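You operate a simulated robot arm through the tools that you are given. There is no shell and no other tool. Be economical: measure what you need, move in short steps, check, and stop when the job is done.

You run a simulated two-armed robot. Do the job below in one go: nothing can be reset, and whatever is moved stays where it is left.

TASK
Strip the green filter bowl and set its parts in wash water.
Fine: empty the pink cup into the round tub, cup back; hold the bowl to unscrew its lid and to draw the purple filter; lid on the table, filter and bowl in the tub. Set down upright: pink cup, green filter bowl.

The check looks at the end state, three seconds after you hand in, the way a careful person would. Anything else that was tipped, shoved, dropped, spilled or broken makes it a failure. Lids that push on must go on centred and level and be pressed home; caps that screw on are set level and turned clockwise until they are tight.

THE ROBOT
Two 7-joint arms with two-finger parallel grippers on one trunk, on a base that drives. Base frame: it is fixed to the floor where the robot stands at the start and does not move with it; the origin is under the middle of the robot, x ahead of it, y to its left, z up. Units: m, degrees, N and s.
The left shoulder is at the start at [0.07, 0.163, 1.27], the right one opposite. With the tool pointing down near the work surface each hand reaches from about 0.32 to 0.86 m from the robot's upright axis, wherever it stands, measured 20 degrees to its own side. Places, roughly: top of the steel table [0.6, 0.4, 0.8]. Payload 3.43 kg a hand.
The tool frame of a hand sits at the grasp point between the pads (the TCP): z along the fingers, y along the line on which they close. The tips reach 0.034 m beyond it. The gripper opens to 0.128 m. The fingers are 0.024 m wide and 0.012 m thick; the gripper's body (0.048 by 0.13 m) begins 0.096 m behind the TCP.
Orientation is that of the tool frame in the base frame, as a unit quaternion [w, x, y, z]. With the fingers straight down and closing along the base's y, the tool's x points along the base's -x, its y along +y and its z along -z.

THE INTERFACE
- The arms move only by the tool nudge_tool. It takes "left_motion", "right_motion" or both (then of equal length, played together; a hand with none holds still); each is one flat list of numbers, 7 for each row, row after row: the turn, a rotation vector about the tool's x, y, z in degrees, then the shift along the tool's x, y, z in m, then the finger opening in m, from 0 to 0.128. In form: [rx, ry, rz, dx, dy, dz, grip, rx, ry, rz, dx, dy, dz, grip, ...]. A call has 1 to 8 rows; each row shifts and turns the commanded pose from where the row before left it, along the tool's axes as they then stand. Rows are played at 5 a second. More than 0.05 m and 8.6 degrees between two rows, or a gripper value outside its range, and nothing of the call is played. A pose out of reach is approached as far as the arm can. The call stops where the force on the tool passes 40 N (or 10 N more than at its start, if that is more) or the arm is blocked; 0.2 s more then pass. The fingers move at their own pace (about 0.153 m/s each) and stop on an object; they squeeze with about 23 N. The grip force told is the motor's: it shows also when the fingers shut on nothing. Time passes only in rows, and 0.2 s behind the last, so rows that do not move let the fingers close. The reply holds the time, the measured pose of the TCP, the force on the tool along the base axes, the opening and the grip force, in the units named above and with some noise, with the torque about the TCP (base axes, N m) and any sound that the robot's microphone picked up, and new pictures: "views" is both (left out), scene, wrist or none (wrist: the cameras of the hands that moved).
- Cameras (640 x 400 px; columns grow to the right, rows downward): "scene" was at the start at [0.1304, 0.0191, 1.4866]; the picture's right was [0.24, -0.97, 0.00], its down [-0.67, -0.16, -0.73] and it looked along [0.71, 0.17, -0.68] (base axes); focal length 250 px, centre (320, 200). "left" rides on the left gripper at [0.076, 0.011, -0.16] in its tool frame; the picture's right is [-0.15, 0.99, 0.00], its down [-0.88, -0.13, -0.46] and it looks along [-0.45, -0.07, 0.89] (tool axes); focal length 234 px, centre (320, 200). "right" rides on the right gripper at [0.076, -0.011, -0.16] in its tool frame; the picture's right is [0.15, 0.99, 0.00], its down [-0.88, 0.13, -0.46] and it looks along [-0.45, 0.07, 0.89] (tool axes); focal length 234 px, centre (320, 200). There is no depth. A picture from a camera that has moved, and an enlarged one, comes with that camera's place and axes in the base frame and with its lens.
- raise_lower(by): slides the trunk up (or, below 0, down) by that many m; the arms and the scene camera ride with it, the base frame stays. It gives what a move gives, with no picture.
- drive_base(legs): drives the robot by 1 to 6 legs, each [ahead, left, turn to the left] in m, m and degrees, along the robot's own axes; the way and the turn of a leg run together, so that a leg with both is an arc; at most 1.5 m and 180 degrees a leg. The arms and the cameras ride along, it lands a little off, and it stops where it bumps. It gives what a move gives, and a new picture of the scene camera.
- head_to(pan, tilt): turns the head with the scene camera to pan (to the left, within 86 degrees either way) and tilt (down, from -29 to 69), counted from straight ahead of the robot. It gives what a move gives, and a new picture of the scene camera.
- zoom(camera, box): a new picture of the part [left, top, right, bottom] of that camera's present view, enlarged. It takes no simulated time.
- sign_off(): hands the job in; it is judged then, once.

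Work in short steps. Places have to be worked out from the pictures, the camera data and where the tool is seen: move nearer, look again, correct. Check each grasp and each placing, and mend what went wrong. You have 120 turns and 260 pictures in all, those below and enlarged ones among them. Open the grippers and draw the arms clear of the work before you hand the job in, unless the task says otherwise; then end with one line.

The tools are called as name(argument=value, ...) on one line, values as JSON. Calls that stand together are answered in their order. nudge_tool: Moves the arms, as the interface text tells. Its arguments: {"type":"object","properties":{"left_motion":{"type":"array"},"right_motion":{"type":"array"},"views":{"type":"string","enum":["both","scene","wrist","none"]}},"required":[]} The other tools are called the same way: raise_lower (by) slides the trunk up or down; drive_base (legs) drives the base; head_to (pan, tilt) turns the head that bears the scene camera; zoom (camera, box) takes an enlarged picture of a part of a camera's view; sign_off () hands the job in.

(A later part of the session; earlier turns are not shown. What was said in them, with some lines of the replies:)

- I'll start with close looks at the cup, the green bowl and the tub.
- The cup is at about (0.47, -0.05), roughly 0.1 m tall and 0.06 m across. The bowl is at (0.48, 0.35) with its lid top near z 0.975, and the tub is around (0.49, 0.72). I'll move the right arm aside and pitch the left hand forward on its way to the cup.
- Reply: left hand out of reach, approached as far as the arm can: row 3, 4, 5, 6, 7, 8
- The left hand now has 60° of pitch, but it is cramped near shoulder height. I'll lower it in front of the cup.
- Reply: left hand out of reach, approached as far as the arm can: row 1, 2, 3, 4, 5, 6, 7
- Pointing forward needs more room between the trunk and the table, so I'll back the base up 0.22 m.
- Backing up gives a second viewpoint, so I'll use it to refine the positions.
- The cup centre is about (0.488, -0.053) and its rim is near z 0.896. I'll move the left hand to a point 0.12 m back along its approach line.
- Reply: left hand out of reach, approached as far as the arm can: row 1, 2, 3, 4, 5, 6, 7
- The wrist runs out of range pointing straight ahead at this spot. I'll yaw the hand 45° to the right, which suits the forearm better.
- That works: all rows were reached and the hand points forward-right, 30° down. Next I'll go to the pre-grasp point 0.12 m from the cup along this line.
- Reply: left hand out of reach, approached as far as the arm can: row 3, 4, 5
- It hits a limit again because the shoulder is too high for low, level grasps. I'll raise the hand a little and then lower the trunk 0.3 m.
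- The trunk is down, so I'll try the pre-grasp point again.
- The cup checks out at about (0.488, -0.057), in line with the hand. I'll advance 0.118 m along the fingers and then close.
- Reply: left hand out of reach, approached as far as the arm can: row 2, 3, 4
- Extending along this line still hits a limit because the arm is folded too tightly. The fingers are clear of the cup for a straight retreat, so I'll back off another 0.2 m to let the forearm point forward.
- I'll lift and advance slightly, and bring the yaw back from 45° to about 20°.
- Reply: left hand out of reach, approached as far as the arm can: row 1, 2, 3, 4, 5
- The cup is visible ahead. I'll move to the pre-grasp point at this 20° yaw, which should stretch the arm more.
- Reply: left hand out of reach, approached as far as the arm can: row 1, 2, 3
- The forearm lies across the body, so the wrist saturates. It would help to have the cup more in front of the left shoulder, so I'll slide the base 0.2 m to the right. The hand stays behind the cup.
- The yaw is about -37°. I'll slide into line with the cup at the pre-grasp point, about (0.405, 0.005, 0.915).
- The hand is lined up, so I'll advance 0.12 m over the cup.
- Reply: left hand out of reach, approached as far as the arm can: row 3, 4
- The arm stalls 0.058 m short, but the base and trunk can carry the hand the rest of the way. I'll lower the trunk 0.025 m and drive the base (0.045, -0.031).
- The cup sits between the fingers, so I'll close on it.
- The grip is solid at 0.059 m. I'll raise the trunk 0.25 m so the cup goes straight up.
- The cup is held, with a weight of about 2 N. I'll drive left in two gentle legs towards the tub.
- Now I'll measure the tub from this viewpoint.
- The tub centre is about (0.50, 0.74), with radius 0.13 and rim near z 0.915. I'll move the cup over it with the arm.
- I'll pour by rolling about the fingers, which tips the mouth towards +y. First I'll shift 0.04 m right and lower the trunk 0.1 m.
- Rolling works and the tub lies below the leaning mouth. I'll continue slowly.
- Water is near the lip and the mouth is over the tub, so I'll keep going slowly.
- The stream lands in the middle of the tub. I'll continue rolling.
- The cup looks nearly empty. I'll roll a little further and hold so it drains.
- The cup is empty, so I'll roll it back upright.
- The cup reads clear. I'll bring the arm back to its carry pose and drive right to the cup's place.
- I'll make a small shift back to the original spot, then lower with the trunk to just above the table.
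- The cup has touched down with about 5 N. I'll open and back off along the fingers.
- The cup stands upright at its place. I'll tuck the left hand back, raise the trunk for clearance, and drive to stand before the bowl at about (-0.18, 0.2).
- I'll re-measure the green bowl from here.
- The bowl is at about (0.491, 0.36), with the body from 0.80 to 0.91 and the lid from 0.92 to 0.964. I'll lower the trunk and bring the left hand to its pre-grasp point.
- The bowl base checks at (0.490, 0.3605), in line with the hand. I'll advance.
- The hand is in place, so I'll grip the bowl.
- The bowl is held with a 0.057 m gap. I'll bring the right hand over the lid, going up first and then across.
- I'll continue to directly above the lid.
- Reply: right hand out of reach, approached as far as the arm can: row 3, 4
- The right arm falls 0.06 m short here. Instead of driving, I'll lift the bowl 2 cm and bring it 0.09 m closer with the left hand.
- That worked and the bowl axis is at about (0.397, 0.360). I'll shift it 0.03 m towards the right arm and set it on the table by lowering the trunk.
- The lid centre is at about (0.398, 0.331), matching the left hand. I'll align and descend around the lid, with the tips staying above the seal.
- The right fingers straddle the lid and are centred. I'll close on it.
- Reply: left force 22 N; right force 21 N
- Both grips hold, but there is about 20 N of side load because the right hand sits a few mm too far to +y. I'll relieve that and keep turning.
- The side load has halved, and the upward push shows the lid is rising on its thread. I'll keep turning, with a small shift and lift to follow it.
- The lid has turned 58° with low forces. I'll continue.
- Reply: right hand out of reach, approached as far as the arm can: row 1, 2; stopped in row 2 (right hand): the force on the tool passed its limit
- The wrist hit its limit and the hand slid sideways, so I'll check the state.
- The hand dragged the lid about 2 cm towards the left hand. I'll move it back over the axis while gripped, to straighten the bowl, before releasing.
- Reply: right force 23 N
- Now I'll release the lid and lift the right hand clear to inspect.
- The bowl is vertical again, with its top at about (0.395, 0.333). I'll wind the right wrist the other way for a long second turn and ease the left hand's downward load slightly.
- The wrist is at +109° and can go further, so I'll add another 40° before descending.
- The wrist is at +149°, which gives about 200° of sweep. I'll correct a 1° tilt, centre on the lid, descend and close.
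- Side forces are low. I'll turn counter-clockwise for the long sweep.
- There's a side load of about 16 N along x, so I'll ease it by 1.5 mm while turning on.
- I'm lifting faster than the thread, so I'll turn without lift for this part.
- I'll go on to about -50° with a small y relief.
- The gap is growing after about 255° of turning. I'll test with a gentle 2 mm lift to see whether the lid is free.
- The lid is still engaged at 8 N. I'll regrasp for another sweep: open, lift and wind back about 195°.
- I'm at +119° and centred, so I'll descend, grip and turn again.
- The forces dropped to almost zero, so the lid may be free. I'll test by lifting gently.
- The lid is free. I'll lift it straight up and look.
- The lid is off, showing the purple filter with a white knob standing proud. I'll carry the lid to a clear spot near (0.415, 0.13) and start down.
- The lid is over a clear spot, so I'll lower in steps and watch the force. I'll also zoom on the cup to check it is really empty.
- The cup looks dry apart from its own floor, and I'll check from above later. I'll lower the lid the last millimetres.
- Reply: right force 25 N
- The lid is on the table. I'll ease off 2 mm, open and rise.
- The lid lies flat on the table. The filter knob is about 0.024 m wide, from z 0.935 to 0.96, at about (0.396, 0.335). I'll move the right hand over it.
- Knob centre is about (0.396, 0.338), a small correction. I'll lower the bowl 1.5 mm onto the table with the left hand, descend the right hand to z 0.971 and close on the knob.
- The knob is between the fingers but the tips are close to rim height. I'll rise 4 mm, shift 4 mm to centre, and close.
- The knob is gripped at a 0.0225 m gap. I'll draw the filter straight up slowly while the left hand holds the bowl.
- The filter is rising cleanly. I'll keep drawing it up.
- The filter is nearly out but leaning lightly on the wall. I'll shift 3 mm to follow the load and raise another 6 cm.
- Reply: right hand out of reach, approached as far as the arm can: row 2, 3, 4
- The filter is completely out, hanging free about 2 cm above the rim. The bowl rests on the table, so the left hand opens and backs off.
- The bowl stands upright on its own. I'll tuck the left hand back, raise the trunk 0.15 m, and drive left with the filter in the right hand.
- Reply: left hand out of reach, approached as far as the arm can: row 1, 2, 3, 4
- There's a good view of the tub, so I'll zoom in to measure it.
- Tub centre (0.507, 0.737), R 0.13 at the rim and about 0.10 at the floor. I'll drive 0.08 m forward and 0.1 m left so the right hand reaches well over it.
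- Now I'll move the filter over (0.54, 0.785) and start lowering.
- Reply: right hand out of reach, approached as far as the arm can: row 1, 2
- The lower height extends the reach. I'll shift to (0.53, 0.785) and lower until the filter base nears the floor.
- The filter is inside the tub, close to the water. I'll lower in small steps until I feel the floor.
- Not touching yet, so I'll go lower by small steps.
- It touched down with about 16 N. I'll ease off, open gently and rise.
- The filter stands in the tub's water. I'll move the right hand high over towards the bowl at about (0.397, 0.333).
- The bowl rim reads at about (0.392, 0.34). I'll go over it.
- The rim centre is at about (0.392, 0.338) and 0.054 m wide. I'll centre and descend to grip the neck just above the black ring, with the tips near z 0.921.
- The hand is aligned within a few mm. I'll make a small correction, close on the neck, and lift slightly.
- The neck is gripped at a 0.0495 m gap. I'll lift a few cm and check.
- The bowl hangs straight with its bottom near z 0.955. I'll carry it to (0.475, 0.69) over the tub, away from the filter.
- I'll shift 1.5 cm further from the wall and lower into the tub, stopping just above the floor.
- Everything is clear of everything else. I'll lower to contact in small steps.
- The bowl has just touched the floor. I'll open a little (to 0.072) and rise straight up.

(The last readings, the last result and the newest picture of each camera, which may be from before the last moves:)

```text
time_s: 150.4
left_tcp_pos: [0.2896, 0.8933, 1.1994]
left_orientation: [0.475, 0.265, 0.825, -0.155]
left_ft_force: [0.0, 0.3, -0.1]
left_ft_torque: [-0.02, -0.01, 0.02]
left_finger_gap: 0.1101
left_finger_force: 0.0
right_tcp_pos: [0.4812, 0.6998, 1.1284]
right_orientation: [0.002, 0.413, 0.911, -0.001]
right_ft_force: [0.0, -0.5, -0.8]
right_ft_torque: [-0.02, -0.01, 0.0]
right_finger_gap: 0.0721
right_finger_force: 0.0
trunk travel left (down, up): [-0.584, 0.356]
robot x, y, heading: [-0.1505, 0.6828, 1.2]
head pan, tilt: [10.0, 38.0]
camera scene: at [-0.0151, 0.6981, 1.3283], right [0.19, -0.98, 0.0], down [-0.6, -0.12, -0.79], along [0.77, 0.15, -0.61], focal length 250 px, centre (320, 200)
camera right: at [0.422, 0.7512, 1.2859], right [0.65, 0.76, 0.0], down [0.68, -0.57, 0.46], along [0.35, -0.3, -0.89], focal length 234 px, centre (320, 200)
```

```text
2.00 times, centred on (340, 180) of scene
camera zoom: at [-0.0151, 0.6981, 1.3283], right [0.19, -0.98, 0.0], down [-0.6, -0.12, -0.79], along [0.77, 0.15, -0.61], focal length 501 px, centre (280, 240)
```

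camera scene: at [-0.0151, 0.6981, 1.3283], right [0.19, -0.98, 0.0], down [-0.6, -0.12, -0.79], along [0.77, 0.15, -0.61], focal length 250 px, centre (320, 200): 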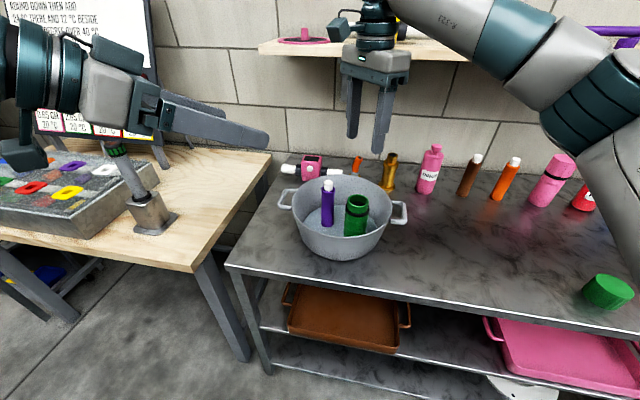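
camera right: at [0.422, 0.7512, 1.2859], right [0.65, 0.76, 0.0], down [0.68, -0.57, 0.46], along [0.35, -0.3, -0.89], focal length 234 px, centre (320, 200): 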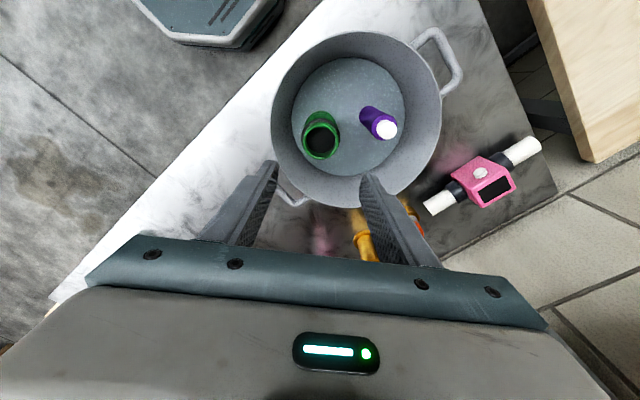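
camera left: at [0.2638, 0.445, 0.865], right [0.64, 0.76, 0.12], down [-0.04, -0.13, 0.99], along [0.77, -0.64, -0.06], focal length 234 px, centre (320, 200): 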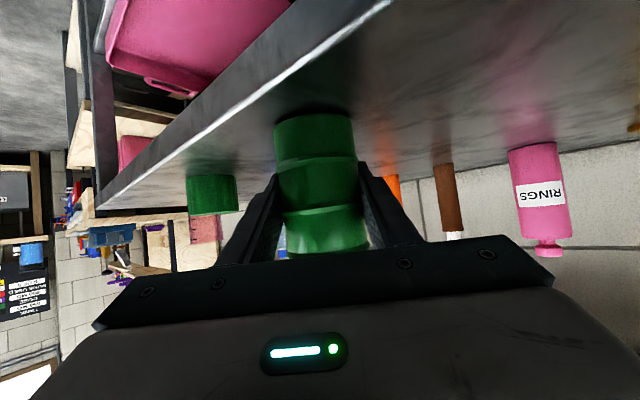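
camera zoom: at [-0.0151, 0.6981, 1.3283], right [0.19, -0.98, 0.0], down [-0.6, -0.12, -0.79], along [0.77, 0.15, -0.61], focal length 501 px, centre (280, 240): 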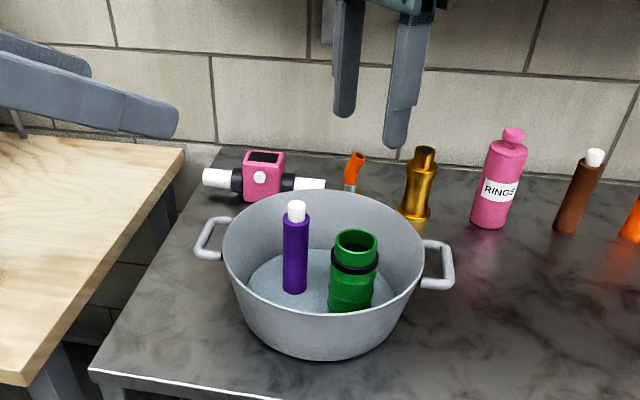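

Both parts are in the tub with the bowl upright. Now I'll verify the cup from above: raise the trunk, back away and look down.

raise_lower(by=0.34)

drive_base(legs=[[-0.08, 0, 0], [0, -0.6, 0]])

head_to(pan=-14, tilt=55)

```text
time_s: 153.7
left_tcp_pos: [0.2915, 0.8936, 1.5385]
left_orientation: [0.474, 0.265, 0.825, -0.155]
left_ft_force: [0.0, 0.1, 0.1]
left_ft_torque: [0.03, 0.02, 0.01]
left_finger_gap: 0.1103
left_finger_force: 0.1
right_tcp_pos: [0.482, 0.7003, 1.467]
right_orientation: [0.002, 0.413, 0.911, 0.0]
right_ft_force: [-1.1, -0.6, 0.0]
right_ft_torque: [0.04, 0.01, 0.01]
right_finger_gap: 0.0723
right_finger_force: 0.0
trunk travel left (down, up): [-0.924, 0.016]
robot x, y, heading: [-0.1494, 0.6803, 0.9]
head pan, tilt: [10.0, 38.0]
```

```text
time_s: 157.7
left_tcp_pos: [0.2183, 0.2955, 1.539]
left_orientation: [0.472, 0.273, 0.823, -0.16]
left_ft_force: [-0.1, 0.5, -0.4]
left_ft_torque: [-0.02, 0.01, 0.0]
left_finger_gap: 0.1098
left_finger_force: 0.0
right_tcp_pos: [0.4065, 0.1002, 1.4665]
right_orientation: [0.002, 0.42, 0.908, -0.001]
right_ft_force: [-0.4, 1.0, 0.1]
right_ft_torque: [-0.04, 0.02, -0.02]
right_finger_gap: 0.0721
right_finger_force: 0.0
trunk travel left (down, up): [-0.924, 0.016]
robot x, y, heading: [-0.2214, 0.0896, -0.1]
head pan, tilt: [10.0, 38.0]
camera scene: at [-0.0898, 0.1057, 1.6682], right [0.17, -0.99, 0.0], down [-0.61, -0.11, -0.79], along [0.78, 0.13, -0.62], focal length 250 px, centre (320, 200)
```

scene: 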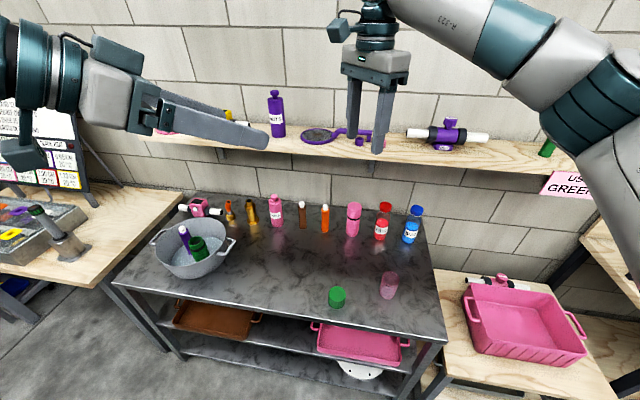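

```text
time_s: 158.6
left_tcp_pos: [0.2179, 0.2942, 1.5396]
left_orientation: [0.473, 0.272, 0.823, -0.159]
left_ft_force: [-0.7, 0.3, 1.1]
left_ft_torque: [-0.01, 0.0, 0.04]
left_finger_gap: 0.1099
left_finger_force: 0.2
right_tcp_pos: [0.4062, 0.098, 1.4661]
right_orientation: [0.002, 0.42, 0.907, -0.001]
right_ft_force: [0.8, 0.5, -0.3]
right_ft_torque: [0.01, -0.04, -0.02]
right_finger_gap: 0.0719
right_finger_force: 0.1
trunk travel left (down, up): [-0.924, 0.016]
robot x, y, heading: [-0.2238, 0.09, -0.2]
head pan, tilt: [-14.0, 55.0]
camera scene: at [-0.1046, 0.0704, 1.6446], right [-0.24, -0.97, 0.0], down [-0.79, 0.2, -0.57], along [0.56, -0.14, -0.82], focal length 250 px, centre (320, 200)
```

scene: 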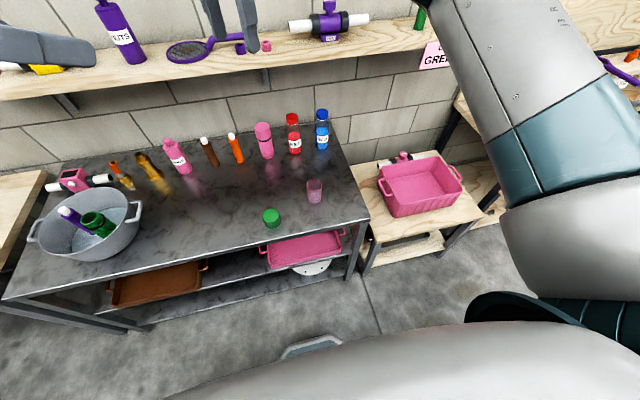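

zoom(camera="scene", box=[295, 165, 345, 215])

zoom(camera="scene", box=[20, 110, 260, 280])

zoom(camera="right", box=[160, 40, 480, 280])

```text
8.00 times, centred on (320, 190) of scene
camera zoom: at [-0.1046, 0.0704, 1.6446], right [-0.24, -0.97, 0.0], down [-0.79, 0.2, -0.57], along [0.56, -0.14, -0.82], focal length 2004 px, centre (320, 280)
```

zoom: 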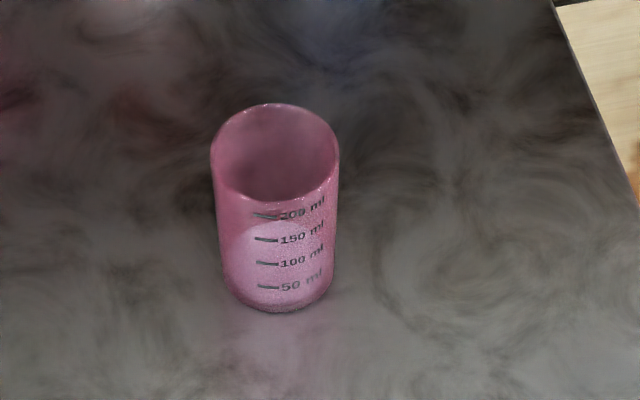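

```text
2.35 times, centred on (140, 195) of scene
camera zoom: at [-0.1046, 0.0704, 1.6446], right [-0.24, -0.97, 0.0], down [-0.79, 0.2, -0.57], along [0.56, -0.14, -0.82], focal length 590 px, centre (744, 212)
```

zoom: 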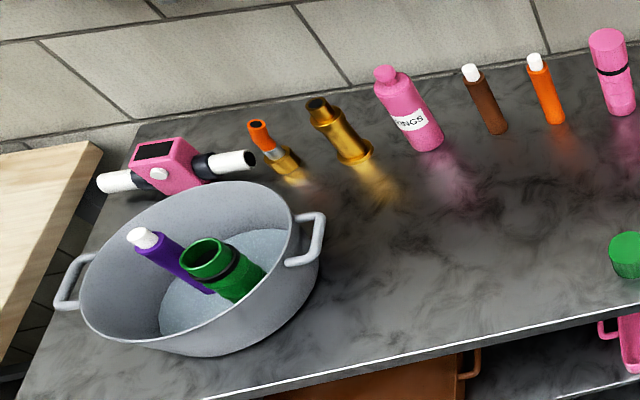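

```text
1.67 times, centred on (320, 160) of right
camera zoom: at [0.3484, 0.1487, 1.6247], right [0.66, 0.75, 0.0], down [0.67, -0.59, 0.46], along [0.34, -0.3, -0.89], focal length 390 px, centre (320, 267)
```

zoom: 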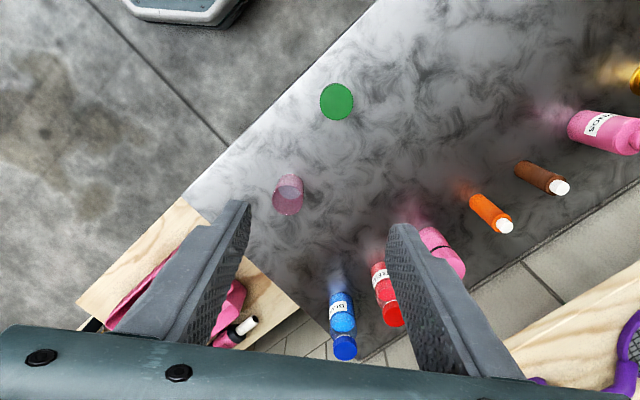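

I'll look closer into the cup with the right camera by moving the hand nearer above it.

nudge_tool(right_motion=[0, 0, 0, -0.03, -0.03, 0.02, 0.072, 0, 0, 0, -0.03, -0.03, 0.02, 0.072, 0, 0, 0, -0.03, -0.03, 0.02, 0.072], views="wrist")

zoom(camera="right", box=[270, 80, 390, 200])

```text
time_s: 159.4
left_tcp_pos: [0.2169, 0.2921, 1.5393]
left_orientation: [0.472, 0.272, 0.824, -0.158]
left_ft_force: [0.3, 0.1, 0.0]
left_ft_torque: [0.01, -0.01, 0.01]
left_finger_gap: 0.1098
left_finger_force: 0.0
right_tcp_pos: [0.3969, -0.0312, 1.4059]
right_orientation: [0.001, 0.42, 0.907, -0.001]
right_ft_force: [0.2, -0.4, -1.0]
right_ft_torque: [0.03, -0.01, -0.02]
right_finger_gap: 0.072
right_finger_force: 0.1
trunk travel left (down, up): [-0.924, 0.016]
robot x, y, heading: [-0.2258, 0.0853, -0.3]
head pan, tilt: [-14.0, 55.0]
camera right: at [0.3389, 0.0195, 1.5651], right [0.66, 0.75, 0.0], down [0.67, -0.59, 0.46], along [0.35, -0.3, -0.89], focal length 234 px, centre (320, 200)
```

right: 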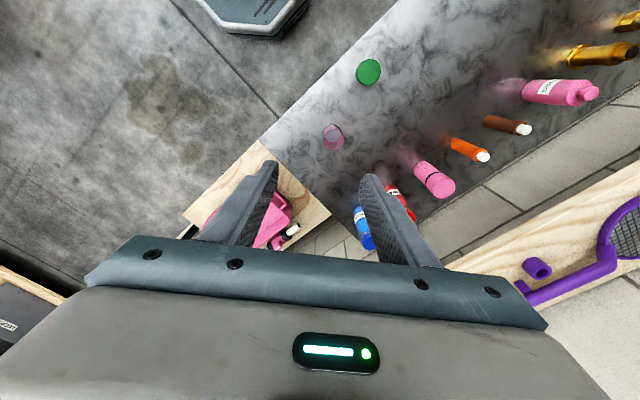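

```text
3.33 times, centred on (330, 140) of right
camera zoom: at [0.3389, 0.0195, 1.5651], right [0.66, 0.75, 0.0], down [0.67, -0.59, 0.46], along [0.35, -0.3, -0.89], focal length 781 px, centre (287, 400)
```

zoom: 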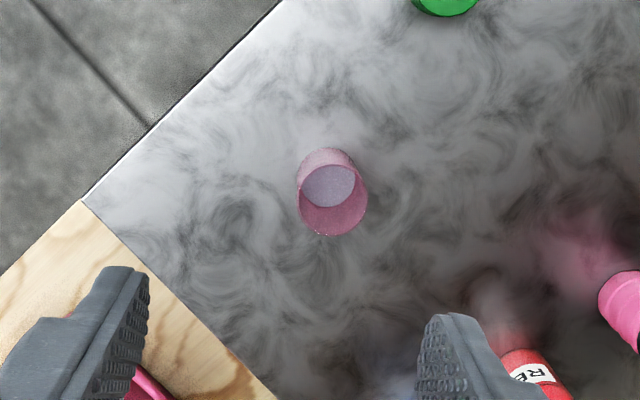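

The cup's floor shows a pale disc, so I'll get nearer to judge whether it is water or the cup's bottom.

nudge_tool(right_motion=[0, 0, 0, 0, 0, 0.05, 0.072, 0, 0, 0, 0, 0, 0.05, 0.072, 0, 0, 0, 0, 0, 0.05, 0.072, 0, 0, 0, 0, 0, 0.05, 0.072, 0, 0, 0, -0.01, 0, 0.05, 0.072, 0, 0, 0, -0.01, 0, 0.04, 0.072], views="wrist")

zoom(camera="right", box=[290, 100, 410, 220])

```text
refused: row 5 steps farther than a row can; nothing moved
```

```text
3.33 times, centred on (350, 160) of right
camera zoom: at [0.3389, 0.0195, 1.5651], right [0.66, 0.75, 0.0], down [0.67, -0.59, 0.46], along [0.35, -0.3, -0.89], focal length 781 px, centre (220, 333)
```

zoom: 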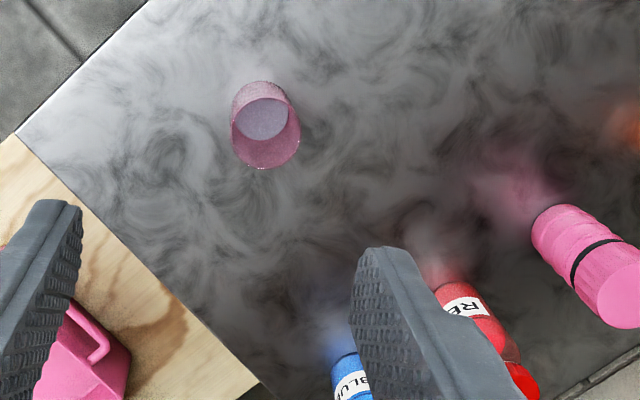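

One row was over the step limit, so I'll repeat with smaller steps.

nudge_tool(right_motion=[0, 0, 0, 0, 0, 0.048, 0.072, 0, 0, 0, 0, 0, 0.048, 0.072, 0, 0, 0, 0, 0, 0.048, 0.072, 0, 0, 0, 0, 0, 0.048, 0.072, 0, 0, 0, -0.01, 0, 0.045, 0.072, 0, 0, 0, -0.01, 0, 0.045, 0.072], views="wrist")

zoom(camera="right", box=[280, 100, 400, 220])

```text
time_s: 160.8
left_tcp_pos: [0.2179, 0.2942, 1.539]
left_orientation: [0.472, 0.272, 0.823, -0.159]
left_ft_force: [0.7, -0.6, 0.2]
left_ft_torque: [0.03, 0.0, -0.04]
left_finger_gap: 0.1102
left_finger_force: 0.1
right_tcp_pos: [0.4058, -0.0487, 1.1263]
right_orientation: [0.003, 0.42, 0.908, 0.001]
right_ft_force: [0.4, 0.8, 0.0]
right_ft_torque: [0.0, 0.02, 0.01]
right_finger_gap: 0.072
right_finger_force: 0.0
trunk travel left (down, up): [-0.924, 0.016]
robot x, y, heading: [-0.223, 0.0902, -0.1]
head pan, tilt: [-14.0, 55.0]
camera right: at [0.3489, 0.0027, 1.2848], right [0.66, 0.75, 0.0], down [0.67, -0.59, 0.46], along [0.35, -0.3, -0.89], focal length 234 px, centre (320, 200)
```

right: 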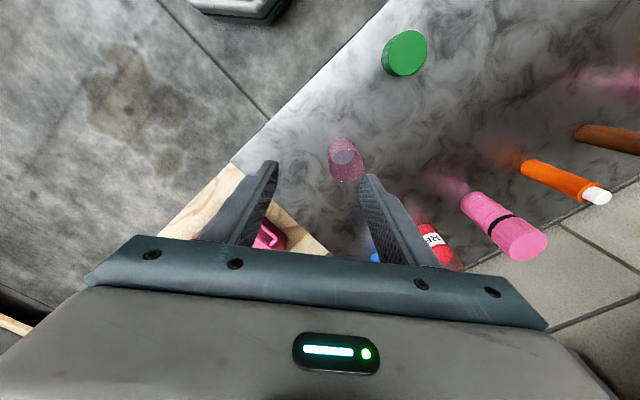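

```text
3.33 times, centred on (340, 160) of right
camera zoom: at [0.3489, 0.0027, 1.2848], right [0.66, 0.75, 0.0], down [0.67, -0.59, 0.46], along [0.35, -0.3, -0.89], focal length 781 px, centre (253, 333)
```

zoom: 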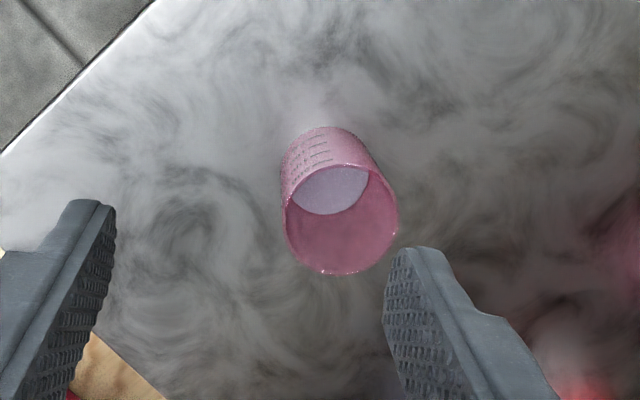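

I'll take a high-magnification view from the head camera to compare the disc's front edge with the cup's base.

zoom(camera="scene", box=[303, 170, 328, 210])

zoom(camera="right", box=[315, 125, 375, 190])

```text
10.00 times, centred on (316, 190) of scene
camera zoom: at [-0.1039, 0.0703, 1.6446], right [-0.24, -0.97, 0.0], down [-0.79, 0.2, -0.57], along [0.56, -0.14, -0.82], focal length 2505 px, centre (365, 300)
```

zoom: 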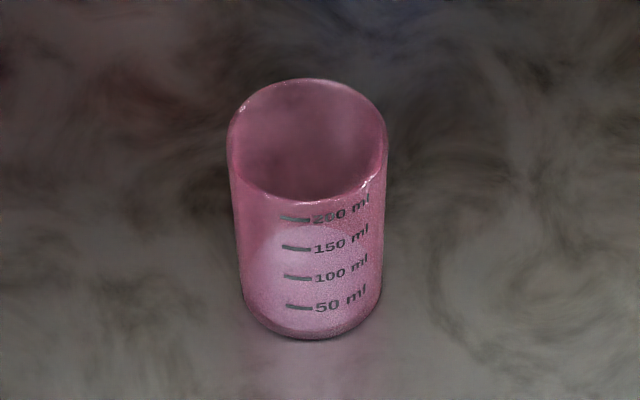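

```text
6.15 times, centred on (345, 158) of right
camera zoom: at [0.3489, 0.0027, 1.2848], right [0.66, 0.75, 0.0], down [0.67, -0.59, 0.46], along [0.35, -0.3, -0.89], focal length 1441 px, centre (166, 462)
```

zoom: 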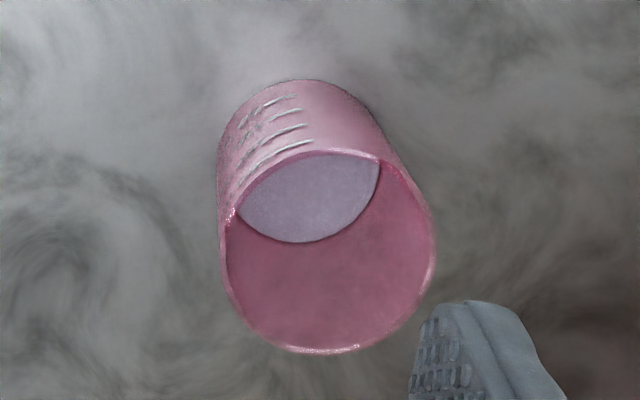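

The disc is the cup's own pinkish floor: its front edge sits at the base line and it lacks the grey-white look of the water. The cup is empty. I'll draw the right hand up and back with both grippers open.

nudge_tool(right_motion=[0, 0, 0, 0, 0, -0.048, 0.128, 0, 0, 0, 0, 0, -0.048, 0.128, 0, 0, 0, 0, 0, -0.048, 0.128, 0, 0, 0, 0, 0, -0.048, 0.128], left_motion=[0, 0, 0, 0, 0, 0, 0.128, 0, 0, 0, 0, 0, 0, 0.128, 0, 0, 0, 0, 0, 0, 0.128, 0, 0, 0, 0, 0, 0, 0.128], views="none")

drive_base(legs=[[-0.2, 0, 0]])

head_to(pan=15, tilt=45)

```text
time_s: 161.8
left_tcp_pos: [0.2164, 0.2945, 1.5393]
left_orientation: [0.472, 0.273, 0.823, -0.16]
left_ft_force: [-0.2, 0.0, 0.3]
left_ft_torque: [-0.03, -0.01, 0.03]
left_finger_gap: 0.1281
left_finger_force: 0.0
right_tcp_pos: [0.4077, -0.0468, 1.3166]
right_orientation: [0.003, 0.42, 0.907, -0.001]
right_ft_force: [-1.0, 0.1, -0.1]
right_ft_torque: [0.03, -0.02, -0.02]
right_finger_gap: 0.1281
right_finger_force: 0.0
trunk travel left (down, up): [-0.924, 0.016]
robot x, y, heading: [-0.2261, 0.089, -0.4]
head pan, tilt: [-14.0, 55.0]
```

```text
time_s: 163.4
left_tcp_pos: [0.0305, 0.2945, 1.5369]
left_orientation: [0.471, 0.272, 0.824, -0.16]
left_ft_force: [-0.1, -0.1, 0.3]
left_ft_torque: [0.0, 0.03, -0.01]
left_finger_gap: 0.1278
left_finger_force: 0.0
right_tcp_pos: [0.2198, -0.0484, 1.3123]
right_orientation: [0.0, 0.421, 0.907, -0.003]
right_ft_force: [1.3, -0.4, -0.4]
right_ft_torque: [-0.01, 0.05, -0.02]
right_finger_gap: 0.1281
right_finger_force: 0.1
trunk travel left (down, up): [-0.924, 0.016]
robot x, y, heading: [-0.4157, 0.0899, -0.0]
head pan, tilt: [-14.0, 55.0]
camera scene: at [-0.292, 0.0714, 1.644], right [-0.24, -0.97, 0.0], down [-0.8, 0.2, -0.57], along [0.55, -0.14, -0.82], focal length 250 px, centre (320, 200)
```

scene: 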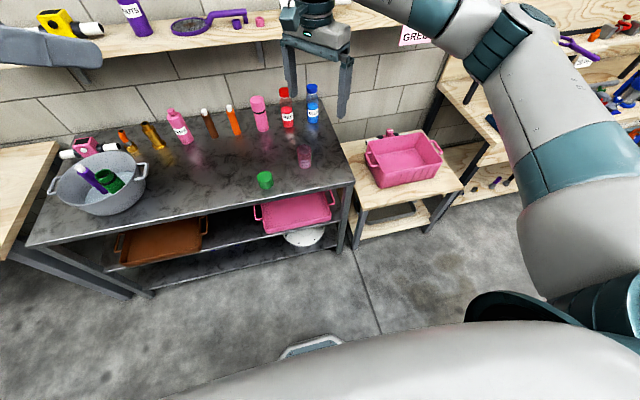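

```text
time_s: 164.3
left_tcp_pos: [0.0238, 0.2951, 1.5399]
left_orientation: [0.472, 0.272, 0.823, -0.159]
left_ft_force: [-0.1, 1.0, -0.8]
left_ft_torque: [0.01, -0.02, -0.01]
left_finger_gap: 0.1281
left_finger_force: 0.0
right_tcp_pos: [0.2143, -0.0482, 1.3156]
right_orientation: [0.003, 0.42, 0.907, -0.001]
right_ft_force: [-0.4, 1.1, 0.6]
right_ft_torque: [0.04, -0.01, -0.01]
right_finger_gap: 0.128
right_finger_force: 0.1
trunk travel left (down, up): [-0.924, 0.016]
robot x, y, heading: [-0.4169, 0.0893, -0.2]
head pan, tilt: [15.0, 45.0]
camera scene: at [-0.2908, 0.1099, 1.6581], right [0.26, -0.97, 0.0], down [-0.68, -0.18, -0.71], along [0.68, 0.18, -0.71], focal length 250 px, centre (320, 200)
```

scene: 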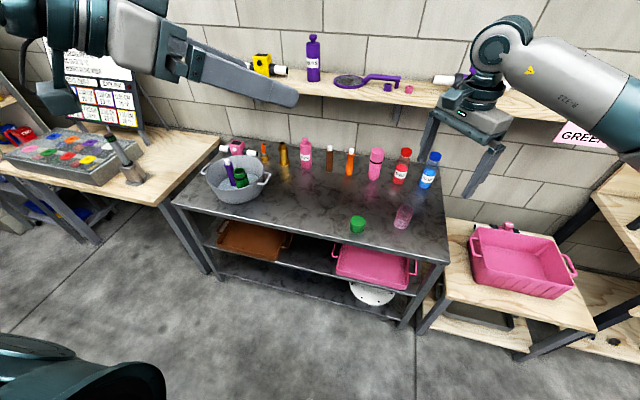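

Everything is in its final place: the cup upright at its spot, the lid on the table, the filter and upright bowl in the tub, and both arms clear. I'll hand in.

sign_off()

```text
The job is handed in.
```

The job is handed in: the cup was emptied into the tub and is back upright at its place, the lid lies on the table, the filter and upright bowl are in the tub, and I saw nothing else tipped or spilled. A pale disc shows in the bottom of the cup; I judged it to be the cup's own floor, but could not rule out a few millilitres of water left in it.
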